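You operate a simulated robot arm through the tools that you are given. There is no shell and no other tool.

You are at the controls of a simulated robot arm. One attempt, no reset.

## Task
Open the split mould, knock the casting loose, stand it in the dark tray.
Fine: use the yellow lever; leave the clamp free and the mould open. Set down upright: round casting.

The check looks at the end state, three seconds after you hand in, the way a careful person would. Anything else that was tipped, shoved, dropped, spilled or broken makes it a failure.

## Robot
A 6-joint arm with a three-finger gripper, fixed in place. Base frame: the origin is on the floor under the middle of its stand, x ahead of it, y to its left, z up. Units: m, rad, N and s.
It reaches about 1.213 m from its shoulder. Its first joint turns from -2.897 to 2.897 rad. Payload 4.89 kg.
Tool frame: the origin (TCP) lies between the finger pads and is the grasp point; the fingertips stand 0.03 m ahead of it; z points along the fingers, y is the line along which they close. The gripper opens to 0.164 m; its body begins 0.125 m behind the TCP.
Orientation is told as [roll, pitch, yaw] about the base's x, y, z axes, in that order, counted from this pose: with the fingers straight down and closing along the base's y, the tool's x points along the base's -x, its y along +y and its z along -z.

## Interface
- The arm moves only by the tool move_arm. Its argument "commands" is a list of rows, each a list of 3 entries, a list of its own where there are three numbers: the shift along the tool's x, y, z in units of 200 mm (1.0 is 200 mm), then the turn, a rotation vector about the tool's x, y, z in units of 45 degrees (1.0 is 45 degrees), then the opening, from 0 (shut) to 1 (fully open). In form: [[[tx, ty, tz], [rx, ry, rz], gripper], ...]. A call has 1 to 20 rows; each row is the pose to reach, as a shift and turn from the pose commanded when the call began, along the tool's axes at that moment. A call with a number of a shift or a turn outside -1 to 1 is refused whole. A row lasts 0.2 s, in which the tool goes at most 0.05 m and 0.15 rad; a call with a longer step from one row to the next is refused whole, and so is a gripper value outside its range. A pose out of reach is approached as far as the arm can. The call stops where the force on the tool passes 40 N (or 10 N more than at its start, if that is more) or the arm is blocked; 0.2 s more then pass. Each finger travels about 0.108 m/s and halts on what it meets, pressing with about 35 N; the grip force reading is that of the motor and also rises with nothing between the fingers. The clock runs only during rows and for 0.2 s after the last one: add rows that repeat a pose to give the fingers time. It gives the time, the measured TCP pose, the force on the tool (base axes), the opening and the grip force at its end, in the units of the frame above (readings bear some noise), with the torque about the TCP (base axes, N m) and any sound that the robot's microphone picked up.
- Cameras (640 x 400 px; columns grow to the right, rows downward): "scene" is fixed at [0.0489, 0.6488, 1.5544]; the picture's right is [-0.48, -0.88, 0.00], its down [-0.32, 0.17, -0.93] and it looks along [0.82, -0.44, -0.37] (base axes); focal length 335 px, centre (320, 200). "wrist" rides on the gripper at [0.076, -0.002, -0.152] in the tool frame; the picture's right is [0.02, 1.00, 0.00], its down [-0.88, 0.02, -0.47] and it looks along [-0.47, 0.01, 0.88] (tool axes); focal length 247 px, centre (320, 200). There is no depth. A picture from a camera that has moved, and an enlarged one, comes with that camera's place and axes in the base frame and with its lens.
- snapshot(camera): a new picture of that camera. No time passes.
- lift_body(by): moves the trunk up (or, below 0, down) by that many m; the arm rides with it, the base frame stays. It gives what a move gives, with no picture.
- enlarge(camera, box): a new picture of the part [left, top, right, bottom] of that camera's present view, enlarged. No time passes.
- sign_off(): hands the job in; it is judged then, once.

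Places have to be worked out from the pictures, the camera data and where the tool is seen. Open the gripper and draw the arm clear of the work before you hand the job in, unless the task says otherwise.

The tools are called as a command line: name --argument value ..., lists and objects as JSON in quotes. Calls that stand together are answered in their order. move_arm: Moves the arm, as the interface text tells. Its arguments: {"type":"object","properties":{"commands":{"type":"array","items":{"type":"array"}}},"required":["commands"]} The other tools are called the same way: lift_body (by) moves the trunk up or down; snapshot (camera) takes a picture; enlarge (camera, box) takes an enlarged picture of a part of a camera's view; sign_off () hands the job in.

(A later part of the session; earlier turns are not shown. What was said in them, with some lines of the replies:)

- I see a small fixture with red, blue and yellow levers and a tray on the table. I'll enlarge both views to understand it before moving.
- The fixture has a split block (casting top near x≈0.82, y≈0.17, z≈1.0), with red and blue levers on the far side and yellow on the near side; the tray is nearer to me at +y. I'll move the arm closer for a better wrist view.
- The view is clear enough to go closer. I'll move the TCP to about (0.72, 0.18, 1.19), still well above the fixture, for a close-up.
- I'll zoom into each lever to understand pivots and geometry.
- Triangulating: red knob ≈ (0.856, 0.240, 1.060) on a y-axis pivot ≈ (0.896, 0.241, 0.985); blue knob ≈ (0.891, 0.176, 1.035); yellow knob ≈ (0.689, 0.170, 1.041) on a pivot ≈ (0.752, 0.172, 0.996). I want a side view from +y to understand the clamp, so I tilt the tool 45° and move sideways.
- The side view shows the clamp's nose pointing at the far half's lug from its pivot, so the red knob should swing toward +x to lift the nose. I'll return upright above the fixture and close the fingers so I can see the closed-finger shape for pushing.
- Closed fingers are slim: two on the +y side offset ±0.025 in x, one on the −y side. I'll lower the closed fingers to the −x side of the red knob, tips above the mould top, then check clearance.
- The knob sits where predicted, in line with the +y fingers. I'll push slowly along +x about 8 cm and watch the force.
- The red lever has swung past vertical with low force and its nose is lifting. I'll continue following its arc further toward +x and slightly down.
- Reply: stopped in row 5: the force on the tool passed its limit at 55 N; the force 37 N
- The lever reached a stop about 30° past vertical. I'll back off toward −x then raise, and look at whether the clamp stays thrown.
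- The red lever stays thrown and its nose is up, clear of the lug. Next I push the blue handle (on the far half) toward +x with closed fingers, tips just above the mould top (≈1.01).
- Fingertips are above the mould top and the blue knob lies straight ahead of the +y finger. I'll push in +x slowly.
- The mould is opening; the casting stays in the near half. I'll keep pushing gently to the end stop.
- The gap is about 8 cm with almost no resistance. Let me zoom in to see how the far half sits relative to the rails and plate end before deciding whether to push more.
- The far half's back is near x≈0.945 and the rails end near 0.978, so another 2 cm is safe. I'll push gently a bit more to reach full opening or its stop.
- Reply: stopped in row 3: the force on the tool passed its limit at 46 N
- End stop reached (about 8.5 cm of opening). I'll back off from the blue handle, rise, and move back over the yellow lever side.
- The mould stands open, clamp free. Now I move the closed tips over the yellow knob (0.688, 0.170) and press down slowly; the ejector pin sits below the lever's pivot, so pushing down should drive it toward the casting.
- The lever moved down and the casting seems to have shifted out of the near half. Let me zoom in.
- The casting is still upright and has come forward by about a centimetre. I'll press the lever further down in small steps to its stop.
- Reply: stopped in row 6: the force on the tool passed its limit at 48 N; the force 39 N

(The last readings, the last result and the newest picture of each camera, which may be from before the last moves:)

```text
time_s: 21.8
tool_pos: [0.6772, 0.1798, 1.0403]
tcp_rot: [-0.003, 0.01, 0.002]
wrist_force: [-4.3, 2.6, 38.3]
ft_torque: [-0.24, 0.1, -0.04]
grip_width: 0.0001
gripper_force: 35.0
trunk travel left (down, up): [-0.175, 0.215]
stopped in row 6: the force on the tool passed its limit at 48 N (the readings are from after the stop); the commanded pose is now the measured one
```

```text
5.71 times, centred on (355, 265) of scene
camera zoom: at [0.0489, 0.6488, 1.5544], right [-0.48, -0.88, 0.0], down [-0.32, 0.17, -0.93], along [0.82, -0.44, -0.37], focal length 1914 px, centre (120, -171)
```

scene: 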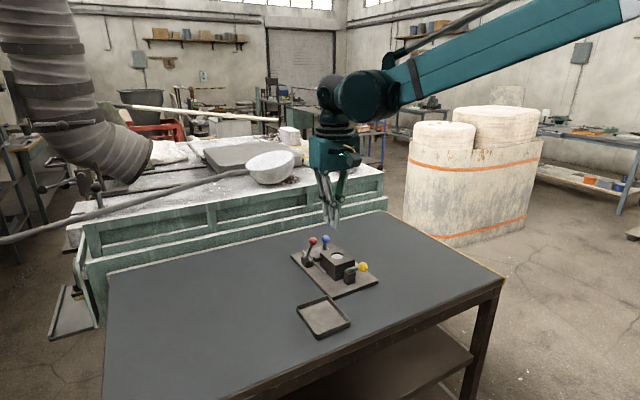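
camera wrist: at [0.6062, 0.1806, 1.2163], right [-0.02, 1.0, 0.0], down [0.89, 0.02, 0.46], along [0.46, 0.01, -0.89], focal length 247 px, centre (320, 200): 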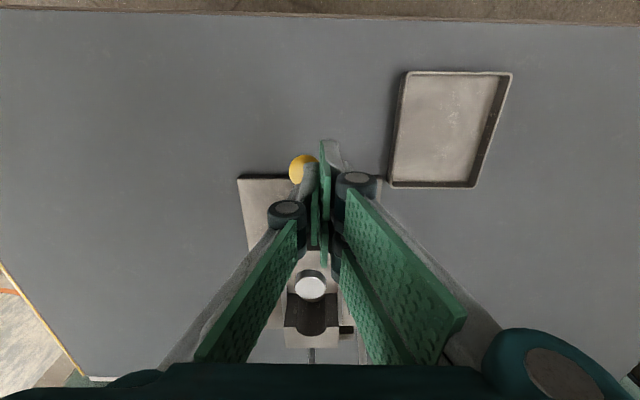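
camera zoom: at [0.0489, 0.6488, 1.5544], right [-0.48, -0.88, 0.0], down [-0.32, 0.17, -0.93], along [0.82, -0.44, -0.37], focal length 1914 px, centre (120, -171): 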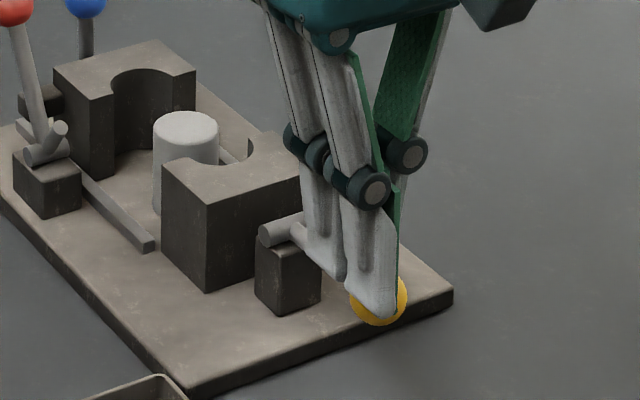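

The casting stands upright and fully free between the mould halves; the lever is at its stop. I'll lift off and move forward to measure the casting's position from above.

move_arm --commands '[[[0, 0, -0.1], [0, 0, 0], 0], [[0, 0, -0.3], [0, 0, 0], 0], [[-0.1, 0, -0.5], [0, 0, 0], 0.2], [[-0.2, 0, -0.65], [0, 0, 0], 0.5], [[-0.35, 0, -0.75], [0, 0, 0], 0.8], [[-0.4, 0, -0.75], [0, 0, 0], 1], [[-0.4, 0, -0.75], [0, 0, 0], 1]]'

snapshot --camera "wrist"

enlarge --camera "scene" --box '[285, 220, 395, 300]'

```text
time_s: 23.4
tool_pos: [0.76, 0.18, 1.1886]
tcp_rot: [-0.002, 0.01, 0.001]
wrist_force: [0.0, -0.3, 0.2]
ft_torque: [0.01, 0.03, 0.01]
grip_width: 0.1641
gripper_force: 0.0
trunk travel left (down, up): [-0.175, 0.215]
```

```text
taken
camera wrist: at [0.6845, 0.18, 1.3408], right [-0.02, 1.0, 0.0], down [0.89, 0.02, 0.46], along [0.46, 0.01, -0.89], focal length 247 px, centre (320, 200)
```

wrist: 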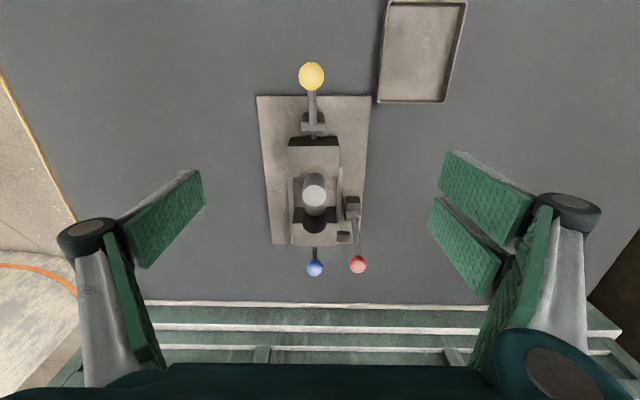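

```text
5.00 times, centred on (340, 260) of scene
camera zoom: at [0.0489, 0.6488, 1.5544], right [-0.48, -0.88, 0.0], down [-0.32, 0.17, -0.93], along [0.82, -0.44, -0.37], focal length 1675 px, centre (220, -100)
```

zoom: 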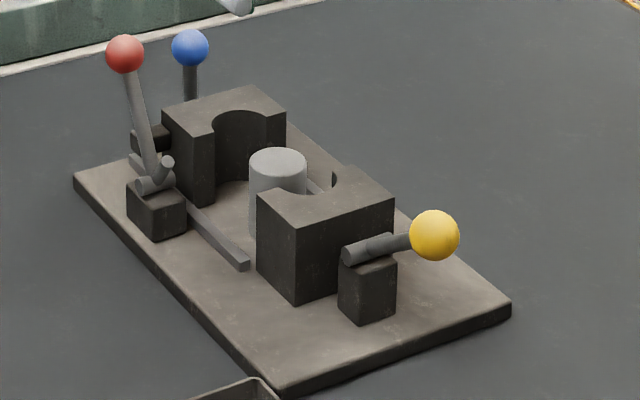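

The yellow lever sprang back and the casting stands upright. I'll zoom in to measure it precisely.

enlarge --camera "wrist" --box '[265, 130, 365, 255]'

enlarge --camera "scene" --box '[310, 230, 370, 275]'

enlarge --camera "wrist" --box '[360, 0, 480, 110]'

enlarge --camera "scene" --box '[285, 285, 365, 345]'

```text
3.20 times, centred on (315, 192) of wrist
camera zoom: at [0.6845, 0.18, 1.3408], right [-0.02, 1.0, 0.0], down [0.89, 0.02, 0.46], along [0.46, 0.01, -0.89], focal length 790 px, centre (336, 224)
```

zoom: 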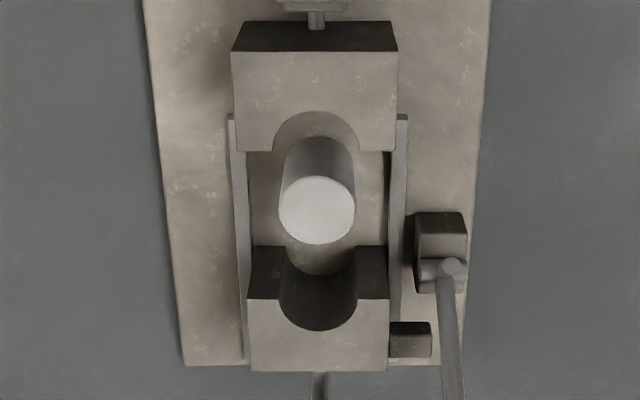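

```text
8.89 times, centred on (340, 252) of scene
camera zoom: at [0.0489, 0.6488, 1.5544], right [-0.48, -0.88, 0.0], down [-0.32, 0.17, -0.93], along [0.82, -0.44, -0.37], focal length 2978 px, centre (142, -267)
```

zoom: 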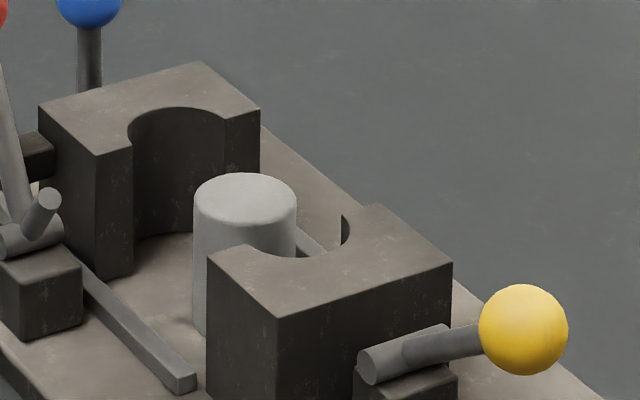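

```text
3.64 times, centred on (420, 55) of wrist
camera zoom: at [0.6845, 0.18, 1.3408], right [-0.02, 1.0, 0.0], down [0.89, 0.02, 0.46], along [0.46, 0.01, -0.89], focal length 898 px, centre (-44, 727)
```

zoom: 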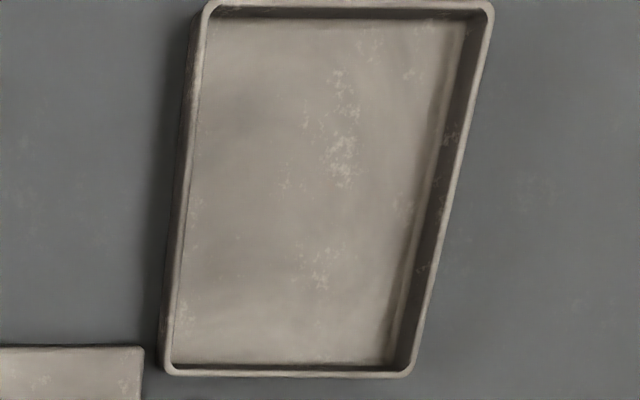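

```text
6.67 times, centred on (325, 315) of scene
camera zoom: at [0.0489, 0.6488, 1.5544], right [-0.48, -0.88, 0.0], down [-0.32, 0.17, -0.93], along [0.82, -0.44, -0.37], focal length 2233 px, centre (287, -567)
```

zoom: 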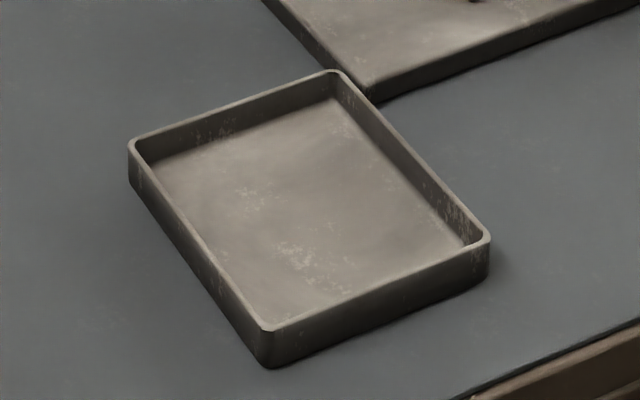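

Measured: casting top centre ≈ (0.8535, 0.1746, 1.003), Ø≈0.037, standing on the plate (≈0.95); the mould gap is x 0.820–0.897. The best fit is closing along x with the pair of fingers on the far (+x) side and the single finger in the near half's cavity, so I yaw the gripper −90° while staying high.

move_arm --commands '[[[-0.05, 0, 0], [0, -0.01, 0.17], 0.8], [[-0.1, 0, 0], [0, -0.01, 0.34], 0.6], [[-0.15, 0, 0.02], [0, -0.01, 0.51], 0.5], [[-0.2, 0, 0.04], [0, -0.01, 0.68], 0.4], [[-0.25, 0, 0.06], [0, -0.01, 0.84], 0.33], [[-0.3, 0, 0.08], [0, -0.01, 1.0], 0.33]]'

snapshot --camera "wrist"

```text
time_s: 24.8
tool_pos: [0.8208, 0.1809, 1.1705]
tcp_rot: [-0.005, 0.0, -0.787]
wrist_force: [0.4, -0.2, 0.2]
ft_torque: [0.01, -0.06, 0.02]
grip_width: 0.0537
gripper_force: 0.1
trunk travel left (down, up): [-0.175, 0.215]
```

```text
taken
camera wrist: at [0.765, 0.2348, 1.3229], right [0.69, 0.72, -0.01], down [0.64, -0.61, 0.47], along [0.34, -0.33, -0.88], focal length 247 px, centre (320, 200)
```

wrist: 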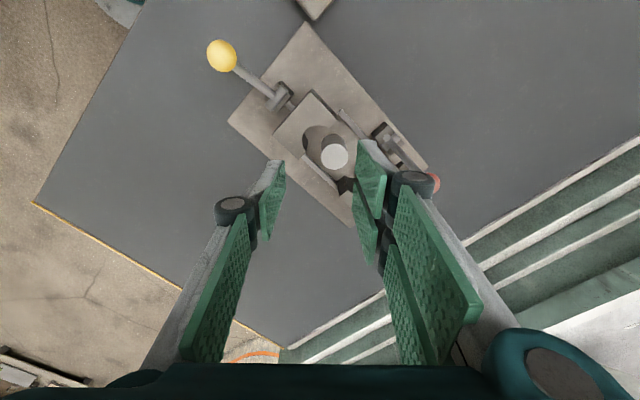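

The view is clear; I finish the second 45° of yaw and centre above the casting at a safe height.

move_arm --commands '[[[-0.02, 0.014, 0.02], [0, 0, 0.17], 0.31], [[-0.04, 0.028, 0.04], [0, 0, 0.34], 0.31], [[-0.06, 0.042, 0.06], [0, 0, 0.51], 0.31], [[-0.085, 0.056, 0.08], [0, 0, 0.68], 0.31], [[-0.11, 0.07, 0.1], [0, 0, 0.84], 0.31], [[-0.127, 0.083, 0.1], [0, 0, 1.0], 0.31]]'

snapshot --camera "wrist"

enlarge --camera "scene" --box '[270, 170, 390, 290]'

```text
time_s: 26.2
tool_pos: [0.8476, 0.1739, 1.1514]
tcp_rot: [-0.002, -0.003, -1.572]
wrist_force: [-0.8, 0.7, 0.0]
ft_torque: [-0.03, -0.02, -0.04]
grip_width: 0.0509
gripper_force: 0.0
trunk travel left (down, up): [-0.175, 0.215]
```

```text
taken
camera wrist: at [0.8474, 0.2532, 1.3032], right [1.0, 0.02, 0.0], down [0.02, -0.88, 0.48], along [0.01, -0.48, -0.88], focal length 247 px, centre (320, 200)
```

wrist: 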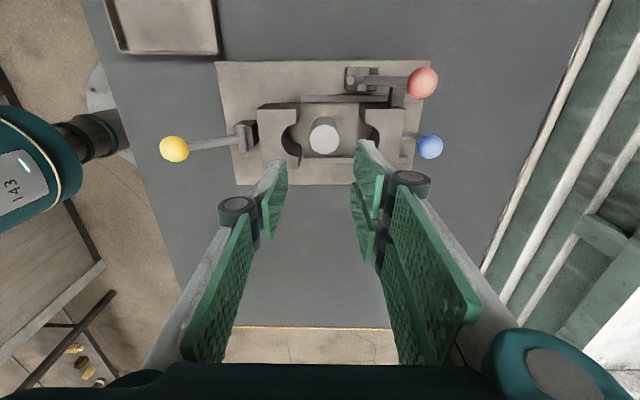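

```text
3.33 times, centred on (330, 230) of scene
camera zoom: at [0.0489, 0.6488, 1.5544], right [-0.48, -0.88, 0.0], down [-0.32, 0.17, -0.93], along [0.82, -0.44, -0.37], focal length 1117 px, centre (287, 100)
```

zoom: 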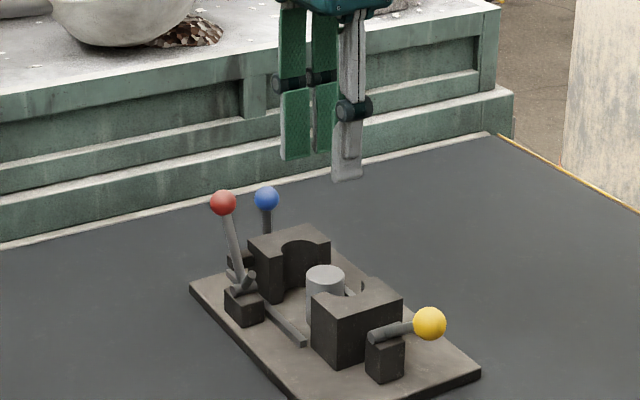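

I see the pair's pads are wide and nearly contiguous. I'll zoom in to gauge finger thickness and alignment before descending.

enlarge --camera "wrist" --box '[210, 80, 450, 280]'

enlarge --camera "scene" --box '[340, 165, 390, 230]'

```text
2.00 times, centred on (330, 180) of wrist
camera zoom: at [0.8474, 0.2532, 1.3032], right [1.0, 0.02, 0.0], down [0.02, -0.88, 0.48], along [0.01, -0.48, -0.88], focal length 494 px, centre (300, 240)
```

zoom: 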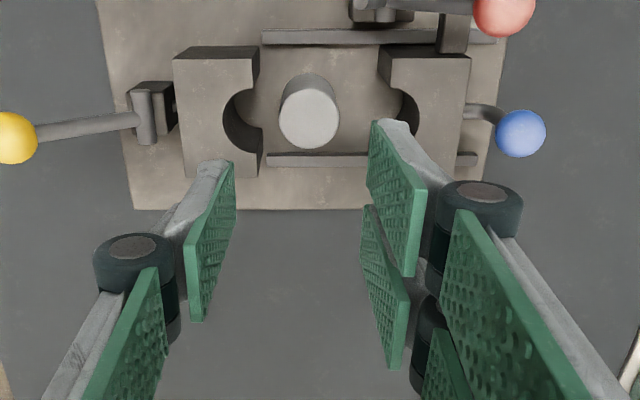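

```text
6.15 times, centred on (365, 198) of scene
camera zoom: at [0.0489, 0.6488, 1.5544], right [-0.48, -0.88, 0.0], down [-0.32, 0.17, -0.93], along [0.82, -0.44, -0.37], focal length 2062 px, centre (43, 215)
```

zoom: 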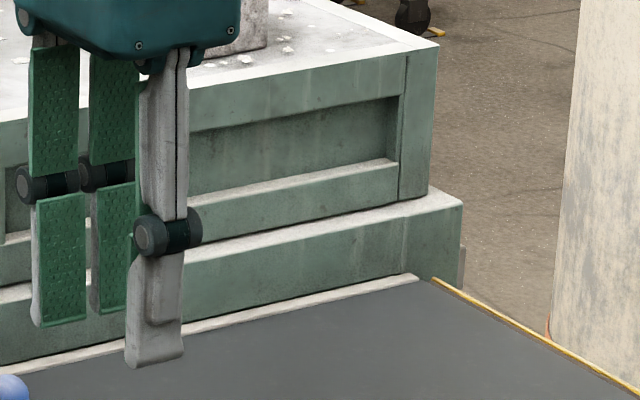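

Relative to the tool axis the casting is about 5.6 mm toward +x and aligned in y. I correct that and descend to just above the mould top, then re-check.

move_arm --commands '[[[0, 0.028, 0.1], [0, 0, 0], 0.295], [[0, 0.028, 0.22], [0, 0, 0], 0.295], [[0, 0.028, 0.34], [0, 0, 0], 0.295], [[0, 0.028, 0.44], [0, 0, 0], 0.295], [[0, 0.028, 0.49], [0, 0, 0], 0.295]]'

enlarge --camera "wrist" --box '[210, 60, 450, 260]'

enlarge --camera "scene" --box '[290, 200, 380, 280]'

```text
time_s: 27.4
tool_pos: [0.8541, 0.1752, 1.0519]
tcp_rot: [-0.003, -0.004, -1.569]
wrist_force: [0.3, -0.2, -0.1]
ft_torque: [-0.01, -0.06, 0.01]
grip_width: 0.0483
gripper_force: 0.0
trunk travel left (down, up): [-0.175, 0.215]
```

```text
2.00 times, centred on (330, 160) of wrist
camera zoom: at [0.852, 0.2528, 1.2036], right [1.0, 0.02, 0.0], down [0.02, -0.88, 0.48], along [0.01, -0.48, -0.88], focal length 494 px, centre (300, 280)
```

zoom: 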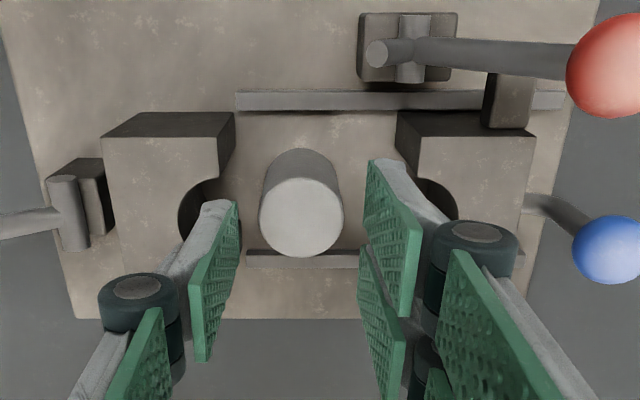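

```text
5.00 times, centred on (335, 240) of scene
camera zoom: at [0.0489, 0.6488, 1.5544], right [-0.48, -0.88, 0.0], down [-0.32, 0.17, -0.93], along [0.82, -0.44, -0.37], focal length 1675 px, centre (245, 0)
```

zoom: 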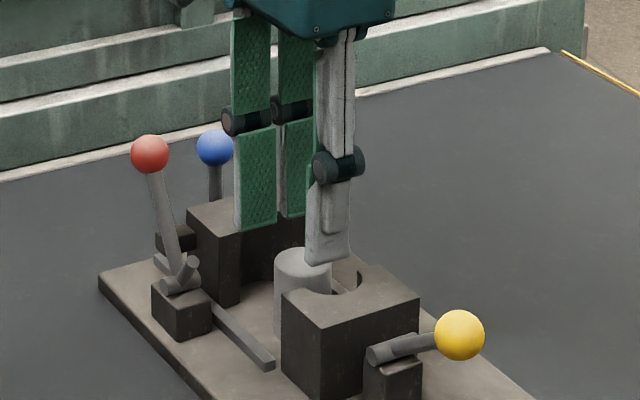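

The casting is centred between the open pads, with clearance to both mould halves (gap x 0.821–0.899). I descend straight to TCP z≈1.0.

move_arm --commands '[[[0, 0, 0.06], [0, 0, 0], 0.295], [[0, 0, 0.12], [0, 0, 0], 0.295], [[0, 0, 0.18], [0, 0, 0], 0.295], [[0, 0, 0.23], [0, 0, 0], 0.295], [[0, 0, 0.26], [0, 0, 0], 0.295]]'

enlarge --camera "wrist" --box '[210, 60, 450, 260]'

enlarge --camera "scene" --box '[290, 200, 380, 280]'

```text
time_s: 28.6
tool_pos: [0.8542, 0.1748, 1.001]
tcp_rot: [-0.004, -0.003, -1.568]
wrist_force: [-0.3, -0.1, 0.1]
ft_torque: [0.02, 0.0, 0.01]
grip_width: 0.0485
gripper_force: 0.0
trunk travel left (down, up): [-0.175, 0.215]
```

```text
2.00 times, centred on (330, 160) of wrist
camera zoom: at [0.8527, 0.2521, 1.1529], right [1.0, 0.02, 0.0], down [0.02, -0.88, 0.48], along [0.01, -0.48, -0.88], focal length 494 px, centre (300, 280)
```

zoom: 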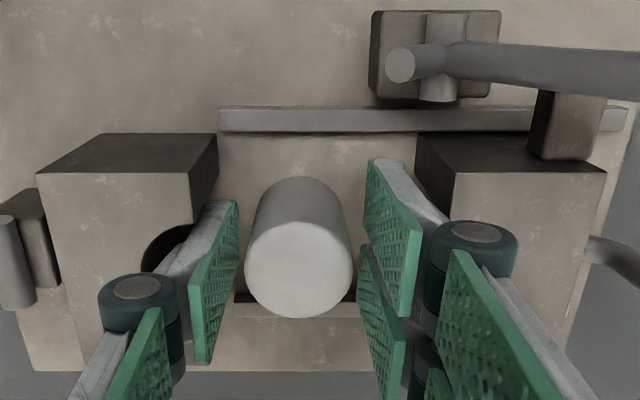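

```text
5.00 times, centred on (335, 240) of scene
camera zoom: at [0.0489, 0.6488, 1.5544], right [-0.48, -0.88, 0.0], down [-0.32, 0.17, -0.93], along [0.82, -0.44, -0.37], focal length 1675 px, centre (245, 0)
```

zoom: 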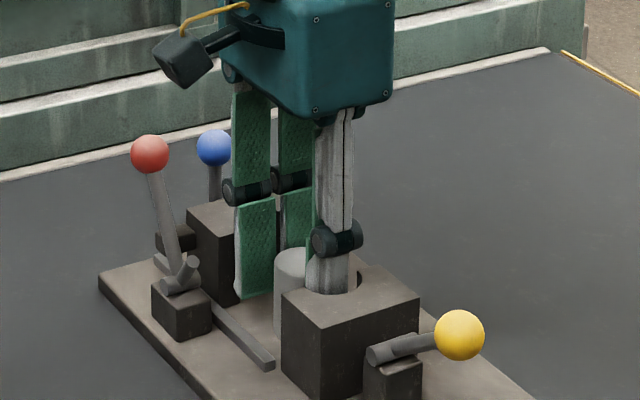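

No contact during descent and the casting sits between the pads. I close the fingers on it, holding position.

move_arm --commands '[[[0, 0, 0], [0, 0, 0], 0.25], [[0, 0, 0], [0, 0, 0], 0.22], [[0, 0, 0], [0, 0, 0], 0.15], [[0, 0, 0], [0, 0, 0], 0.1], [[0, 0, 0], [0, 0, 0], 0.05]]'

enlarge --camera "wrist" --box '[210, 60, 450, 260]'

```text
time_s: 29.8
tool_pos: [0.854, 0.1745, 1.001]
tcp_rot: [-0.002, -0.001, -1.569]
wrist_force: [-0.3, -0.5, -0.7]
ft_torque: [0.0, 0.0, -0.02]
grip_width: 0.0356
gripper_force: 34.4
trunk travel left (down, up): [-0.175, 0.215]
```

```text
2.00 times, centred on (330, 160) of wrist
camera zoom: at [0.8528, 0.2521, 1.1529], right [1.0, 0.02, 0.0], down [0.02, -0.88, 0.48], along [0.01, -0.48, -0.88], focal length 494 px, centre (300, 280)
```

zoom: 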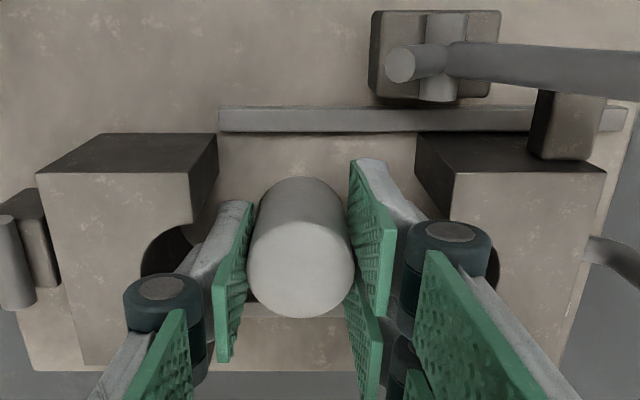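

The casting is held (width 0.0356, grip 34 N). I lift it straight up.

move_arm --commands '[[[0, 0, -0.04], [0, 0, 0], 0], [[0, 0, -0.1], [0, 0, 0], 0], [[0, 0, -0.2], [0, 0, 0], 0], [[0, 0, -0.32], [0, 0, 0], 0], [[0, 0, -0.44], [0, 0, 0], 0], [[0, 0, -0.55], [0, 0, 0], 0], [[0, 0, -0.62], [0, 0, 0], 0]]'

snapshot --camera "wrist"

enlarge --camera "scene" --box '[270, 150, 390, 300]'

```text
time_s: 31.4
tool_pos: [0.8544, 0.175, 1.1251]
tcp_rot: [-0.004, -0.004, -1.57]
wrist_force: [0.4, 0.1, -1.4]
ft_torque: [-0.04, 0.02, -0.02]
grip_width: 0.0355
gripper_force: 35.2
trunk travel left (down, up): [-0.175, 0.215]
```

```text
taken
camera wrist: at [0.8525, 0.2531, 1.2761], right [1.0, 0.02, 0.0], down [0.02, -0.88, 0.48], along [0.01, -0.48, -0.88], focal length 247 px, centre (320, 200)
```

wrist: 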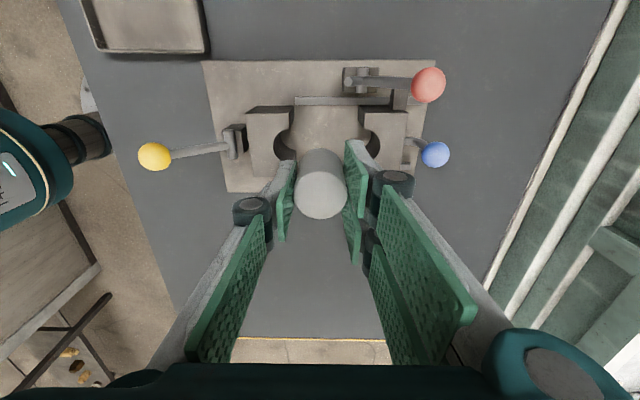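

```text
2.67 times, centred on (330, 225) of scene
camera zoom: at [0.0489, 0.6488, 1.5544], right [-0.48, -0.88, 0.0], down [-0.32, 0.17, -0.93], along [0.82, -0.44, -0.37], focal length 893 px, centre (293, 133)
```

zoom: 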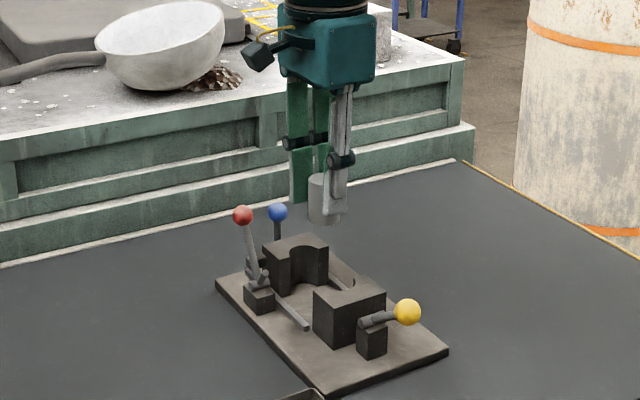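

The casting is held upright and clear of the fixture. I carry it over the tray centre, about (0.664, 0.311), at this height.

move_arm --commands '[[[0.06, -0.1, -0.03], [0, 0, 0], 0], [[0.16, -0.24, -0.05], [0, 0, 0], 0], [[0.26, -0.38, -0.05], [0, 0, 0], 0], [[0.36, -0.52, -0.05], [0, 0, 0], 0], [[0.46, -0.66, -0.05], [0, 0, 0], 0], [[0.56, -0.8, -0.05], [0, 0, 0], 0], [[0.64, -0.9, -0.03], [0, 0, 0], 0], [[0.68, -0.95, 0], [0, 0, 0], 0]]'

snapshot --camera "wrist"

enlarge --camera "scene" --box '[260, 190, 400, 345]'

```text
time_s: 33.2
tool_pos: [0.6635, 0.3107, 1.1241]
tcp_rot: [-0.004, -0.002, -1.569]
wrist_force: [0.0, -0.4, -1.5]
ft_torque: [0.09, -0.01, -0.01]
grip_width: 0.0358
gripper_force: 35.3
trunk travel left (down, up): [-0.175, 0.215]
```

```text
taken
camera wrist: at [0.6609, 0.3886, 1.2763], right [1.0, 0.02, 0.0], down [0.02, -0.88, 0.48], along [0.01, -0.48, -0.88], focal length 247 px, centre (320, 200)
```

wrist: 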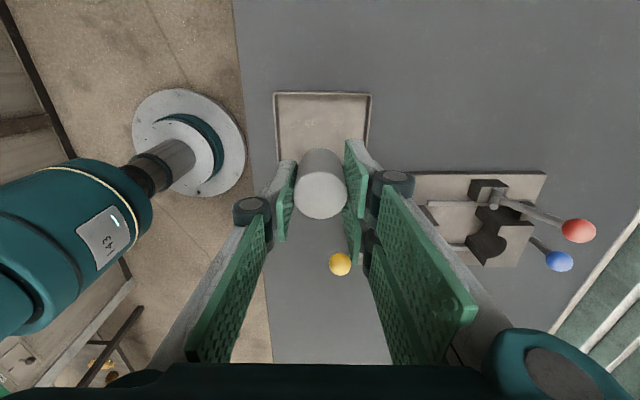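

```text
2.58 times, centred on (330, 268) of scene
camera zoom: at [0.0489, 0.6488, 1.5544], right [-0.48, -0.88, 0.0], down [-0.32, 0.17, -0.93], along [0.82, -0.44, -0.37], focal length 864 px, centre (294, 26)
```

zoom: 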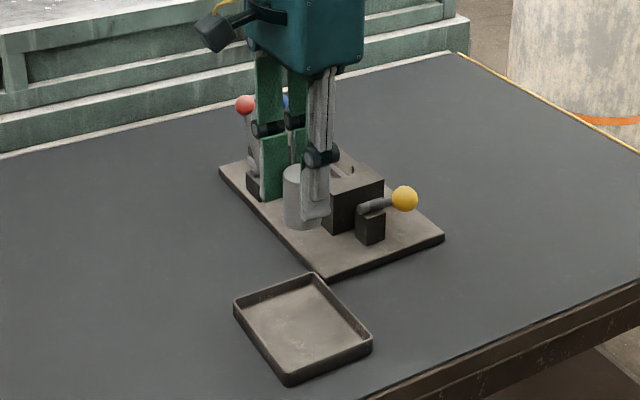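

The tray centre re-measures at ≈(0.665, 0.312), right under the casting. I lower to about 2 cm above the expected tray floor and check.

move_arm --commands '[[[0.005, 0.005, 0.08], [0, 0, 0], 0], [[0.005, 0.005, 0.2], [0, 0, 0], 0], [[0.005, 0.005, 0.32], [0, 0, 0], 0], [[0.005, 0.005, 0.43], [0, 0, 0], 0], [[0.005, 0.005, 0.5], [0, 0, 0], 0], [[0.005, 0.005, 0.545], [0, 0, 0], 0]]'

enlarge --camera "wrist" --box '[210, 40, 450, 260]'

enlarge --camera "scene" --box '[280, 240, 380, 345]'

```text
time_s: 34.6
tool_pos: [0.6661, 0.3105, 1.0155]
tcp_rot: [-0.003, -0.003, -1.568]
wrist_force: [0.1, -0.3, -0.8]
ft_torque: [0.01, -0.03, 0.02]
grip_width: 0.0359
gripper_force: 34.3
trunk travel left (down, up): [-0.175, 0.215]
```

```text
1.82 times, centred on (330, 150) of wrist
camera zoom: at [0.6638, 0.3895, 1.1677], right [1.0, 0.02, 0.0], down [0.02, -0.88, 0.48], along [0.01, -0.48, -0.88], focal length 449 px, centre (302, 291)
```

zoom: 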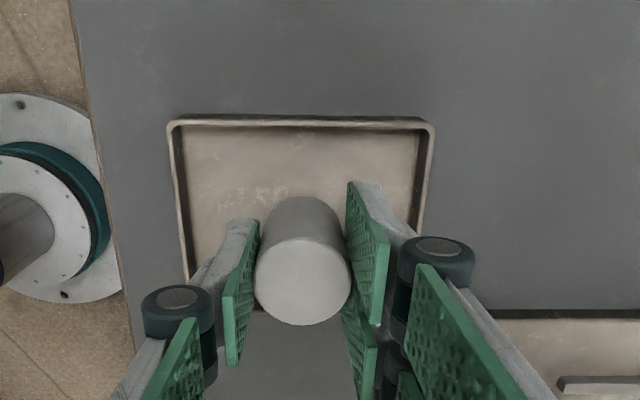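

```text
3.81 times, centred on (330, 292) of scene
camera zoom: at [0.0489, 0.6488, 1.5544], right [-0.48, -0.88, 0.0], down [-0.32, 0.17, -0.93], along [0.82, -0.44, -0.37], focal length 1276 px, centre (282, -152)
```

zoom: 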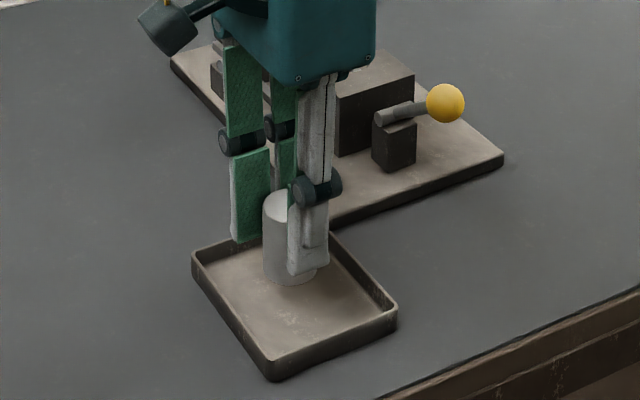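

Casting is above the tray interior, fingers clear of the rims. I lower slowly while watching force.

move_arm --commands '[[[0, 0, 0.02], [0, 0, 0], 0], [[0, 0, 0.04], [0, 0, 0], 0], [[0, 0, 0.055], [0, 0, 0], 0], [[0, 0, 0.07], [0, 0, 0], 0], [[0, 0, 0.07], [0, 0, 0], 0]]'

```text
time_s: 35.8
tool_pos: [0.6643, 0.3093, 1.002]
tcp_rot: [-0.005, -0.003, -1.57]
wrist_force: [0.1, -0.7, -1.8]
ft_torque: [-0.05, 0.02, 0.02]
grip_width: 0.0358
gripper_force: 35.2
trunk travel left (down, up): [-0.175, 0.215]
```

No contact yet (force only the casting's weight). I continue in 1 mm steps over the next several millimetres.

move_arm --commands '[[[0, 0, 0.005], [0, 0, 0], 0], [[0, 0, 0.01], [0, 0, 0], 0], [[0, 0, 0.015], [0, 0, 0], 0], [[0, 0, 0.02], [0, 0, 0], 0]]'

enlarge --camera "scene" --box '[300, 265, 370, 335]'

```text
time_s: 36.8
tool_pos: [0.6649, 0.311, 0.9971]
tcp_rot: [-0.004, -0.003, -1.568]
wrist_force: [0.7, -0.2, -2.1]
ft_torque: [0.03, 0.02, -0.01]
grip_width: 0.0359
gripper_force: 34.8
trunk travel left (down, up): [-0.175, 0.215]
```

```text
5.71 times, centred on (335, 300) of scene
camera zoom: at [0.0489, 0.6488, 1.5544], right [-0.48, -0.88, 0.0], down [-0.32, 0.17, -0.93], along [0.82, -0.44, -0.37], focal length 1914 px, centre (234, -371)
```

zoom: 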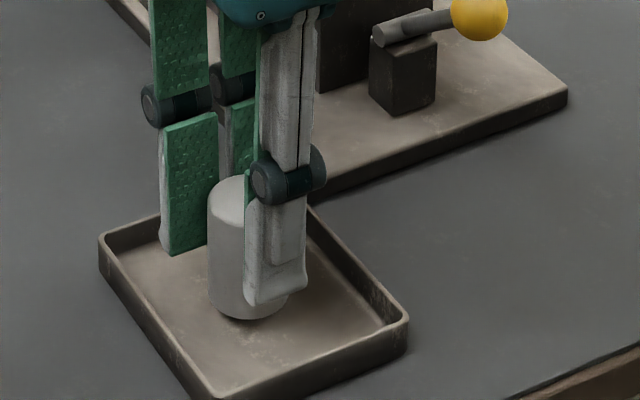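

Still slightly above the floor by the shadow. Continue 3 mm more in 1 mm steps.

move_arm --commands '[[[0, 0, 0.005], [0, 0, 0], 0], [[0, 0, 0.01], [0, 0, 0], 0], [[0, 0, 0.015], [0, 0, 0], 0]]'

```text
time_s: 37.6
tool_pos: [0.6648, 0.3121, 0.9952]
tcp_rot: [-0.005, -0.004, -1.569]
wrist_force: [-0.6, 0.3, -1.7]
ft_torque: [0.04, 0.01, 0.02]
grip_width: 0.0357
gripper_force: 35.2
trunk travel left (down, up): [-0.175, 0.215]
```

Force unchanged, so not yet touching. Another 3 mm.

move_arm --commands '[[[0, 0, 0.005], [0, 0, 0], 0], [[0, 0, 0.01], [0, 0, 0], 0], [[0, 0, 0.015], [0, 0, 0], 0]]'

enlarge --camera "scene" --box '[300, 265, 370, 335]'

```text
time_s: 38.4
tool_pos: [0.6635, 0.3111, 0.9909]
tcp_rot: [-0.005, -0.002, -1.568]
wrist_force: [0.5, 0.0, -1.9]
ft_torque: [0.02, 0.0, -0.01]
grip_width: 0.0356
gripper_force: 34.9
trunk travel left (down, up): [-0.175, 0.215]
```

```text
5.71 times, centred on (335, 300) of scene
camera zoom: at [0.0489, 0.6488, 1.5544], right [-0.48, -0.88, 0.0], down [-0.32, 0.17, -0.93], along [0.82, -0.44, -0.37], focal length 1914 px, centre (234, -371)
```

zoom: 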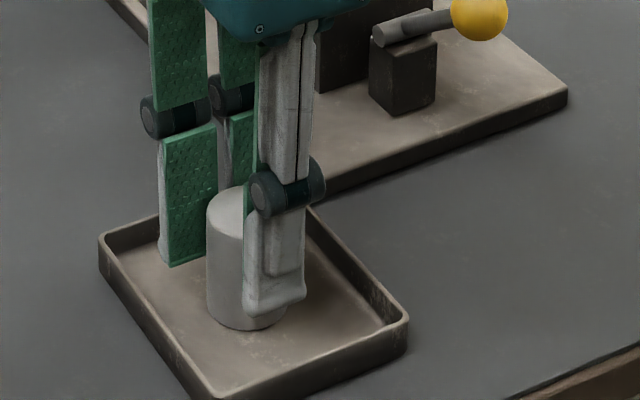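

Still only the casting's weight is felt; I go down another 3 mm.

move_arm --commands '[[[0, 0, 0.005], [0, 0, 0], 0], [[0, 0, 0.01], [0, 0, 0], 0], [[0, 0, 0.015], [0, 0, 0], 0]]'

```text
time_s: 39.2
tool_pos: [0.6654, 0.3107, 0.99]
tcp_rot: [-0.004, -0.003, -1.568]
wrist_force: [6.4, 0.1, 29.6]
ft_torque: [0.02, -0.21, 0.01]
grip_width: 0.0356
gripper_force: 35.0
trunk travel left (down, up): [-0.175, 0.215]
```

Contact with the tray floor (30 N). I relieve the pressure by about 1.5 mm and open the fingers gradually.

move_arm --commands '[[[0, 0, -0.004], [0, 0, 0], 0], [[0, 0, -0.008], [0, 0, 0], 0], [[0, 0, -0.008], [0, 0, 0], 0], [[0, 0, -0.008], [0, 0, 0], 0.2], [[0, 0, -0.008], [0, 0, 0], 0.22], [[0, 0, -0.008], [0, 0, 0], 0.24], [[0, 0, -0.008], [0, 0, 0], 0.27], [[0, 0, -0.008], [0, 0, 0], 0.3], [[0, 0, -0.008], [0, 0, 0], 0.33], [[0, 0, -0.008], [0, 0, 0], 0.35], [[0, 0, -0.008], [0, 0, 0], 0.35]]'

enlarge --camera "scene" --box '[300, 265, 370, 335]'

enlarge --camera "wrist" --box '[210, 40, 450, 260]'

```text
time_s: 41.6
tool_pos: [0.6656, 0.3113, 0.9892]
tcp_rot: [-0.003, -0.004, -1.569]
wrist_force: [0.5, -0.2, -0.4]
ft_torque: [0.0, 0.01, 0.02]
grip_width: 0.0573
gripper_force: 0.1
trunk travel left (down, up): [-0.175, 0.215]
```

```text
5.71 times, centred on (335, 300) of scene
camera zoom: at [0.0489, 0.6488, 1.5544], right [-0.48, -0.88, 0.0], down [-0.32, 0.17, -0.93], along [0.82, -0.44, -0.37], focal length 1914 px, centre (234, -371)
```

zoom: 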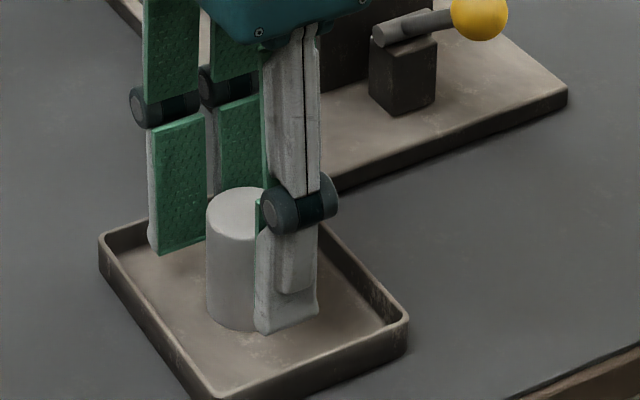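

```text
1.82 times, centred on (330, 150) of wrist
camera zoom: at [0.6628, 0.3898, 1.142], right [1.0, 0.02, 0.0], down [0.02, -0.88, 0.48], along [0.01, -0.48, -0.88], focal length 449 px, centre (302, 291)
```

zoom: 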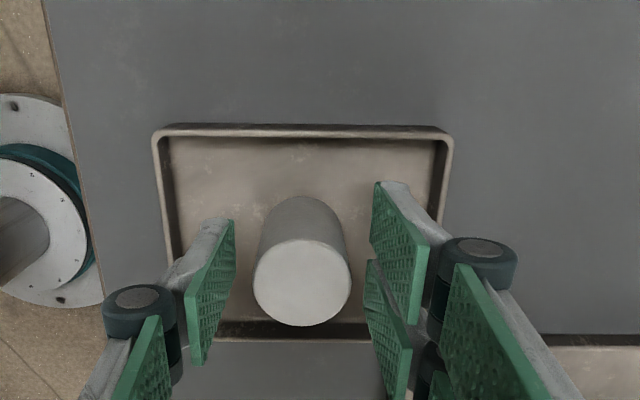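

The casting stands free in the tray, fingers clear on both sides. I raise straight up, then retreat.

move_arm --commands '[[[0, 0, -0.04], [0, 0, 0], 0.35], [[0, 0, -0.12], [0, 0, 0], 0.35], [[0, 0, -0.24], [0, 0, 0], 0.35], [[0, 0, -0.38], [0, 0, 0], 0.35], [[0, 0, -0.54], [0, 0, 0], 0.4], [[0, 0, -0.72], [0, 0, 0], 0.6], [[0, 0, -0.9], [0, 0, 0], 0.8], [[0, 0, -1.0], [0, 0, 0], 1.0]]'

snapshot --camera "wrist"

enlarge --camera "scene" --box '[270, 215, 400, 345]'

```text
time_s: 43.4
tool_pos: [0.6644, 0.3127, 1.19]
tcp_rot: [-0.002, -0.005, -1.57]
wrist_force: [0.0, -0.5, -0.4]
ft_torque: [0.02, -0.02, -0.01]
grip_width: 0.1642
gripper_force: 0.1
trunk travel left (down, up): [-0.175, 0.215]
```

```text
taken
camera wrist: at [0.6623, 0.3909, 1.3422], right [1.0, 0.02, 0.0], down [0.02, -0.88, 0.48], along [0.01, -0.48, -0.88], focal length 247 px, centre (320, 200)
```

wrist: 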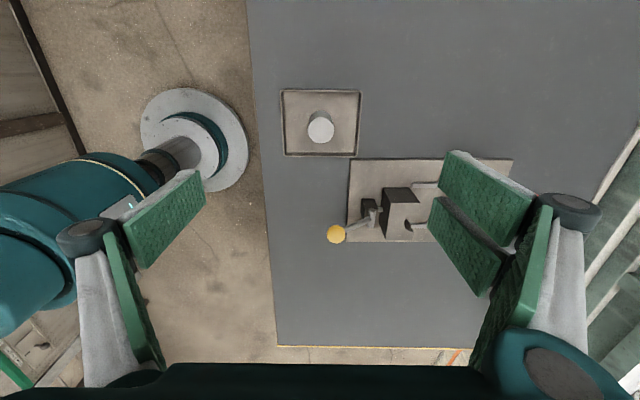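

```text
3.08 times, centred on (335, 280) of scene
camera zoom: at [0.0489, 0.6488, 1.5544], right [-0.48, -0.88, 0.0], down [-0.32, 0.17, -0.93], along [0.82, -0.44, -0.37], focal length 1031 px, centre (274, -46)
```

zoom: 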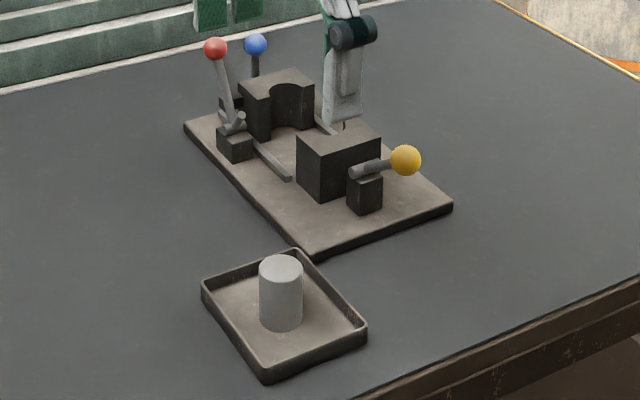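

The casting stands upright in the tray, the mould is open, and the red clamp lever is thrown free. I withdraw the arm up and back before handing in.

move_arm --commands '[[[0, 0, -0.15], [0, 0, 0], 1], [[0, -0.1, -0.3], [0, 0, 0], 1], [[0, -0.25, -0.45], [0, 0, 0], 1], [[0, -0.4, -0.6], [0, 0, 0], 1], [[0, -0.55, -0.7], [0, 0, 0], 1], [[0, -0.7, -0.7], [0, 0, 0], 1], [[0, -0.8, -0.7], [0, 0, 0], 1]]'

snapshot --camera "scene"

enlarge --camera "scene" --box '[270, 215, 400, 345]'

```text
time_s: 45.0
tool_pos: [0.5056, 0.3131, 1.331]
tcp_rot: [-0.005, -0.002, -1.568]
wrist_force: [0.7, -0.7, -0.7]
ft_torque: [0.03, 0.14, 0.0]
grip_width: 0.164
gripper_force: 0.0
trunk travel left (down, up): [-0.175, 0.215]
```

```text
taken
```

scene: 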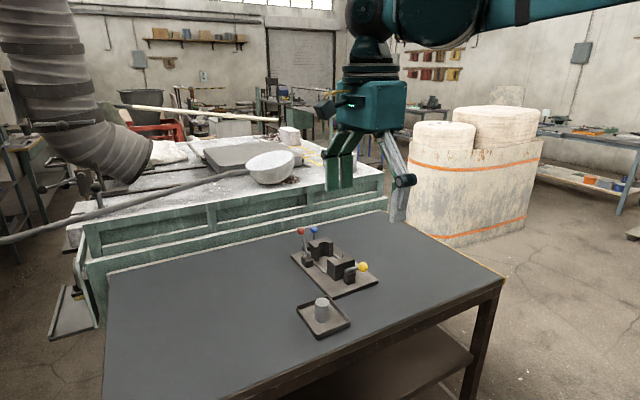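

```text
3.08 times, centred on (335, 280) of scene
camera zoom: at [0.0489, 0.6488, 1.5544], right [-0.48, -0.88, 0.0], down [-0.32, 0.17, -0.93], along [0.82, -0.44, -0.37], focal length 1031 px, centre (274, -46)
```

zoom: 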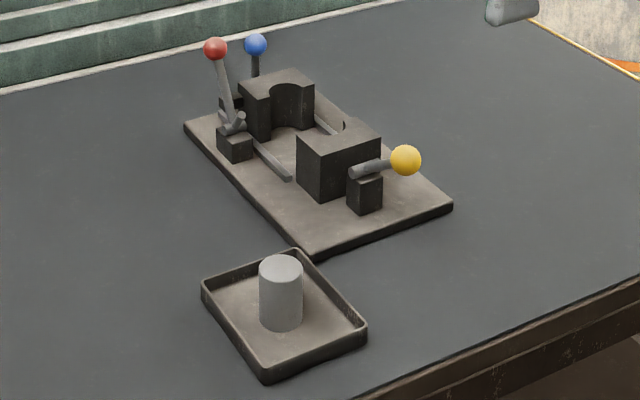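

The arm is clear with the gripper open, the casting is upright in the tray, the mould is open and the clamp free; nothing else was disturbed. I hand in the job.

sign_off

```text
The job is handed in.
```

The job is handed in. The casting is standing upright in the middle of the dark tray, the mould is open and the clamp is free.

- **Clamp:** I swung the red lever back to its stop. It stayed there, with its nose lifted clear of the mould.
- **Mould:** I pushed the blue handle until the far half hit its end stop, leaving a gap of about 8 cm. It was still open in the last picture.
- **Knock-out:** I pressed the yellow lever down to its stop. The casting slid out of the near half and stayed upright. The lever sprang back to its starting position.
- **Placement:** I gripped the casting from above, lowered it until it touched the tray floor, let go and lifted straight up.

The arm is drawn up and back with the gripper open. In the final pictures nothing else on the table looks moved or tipped.
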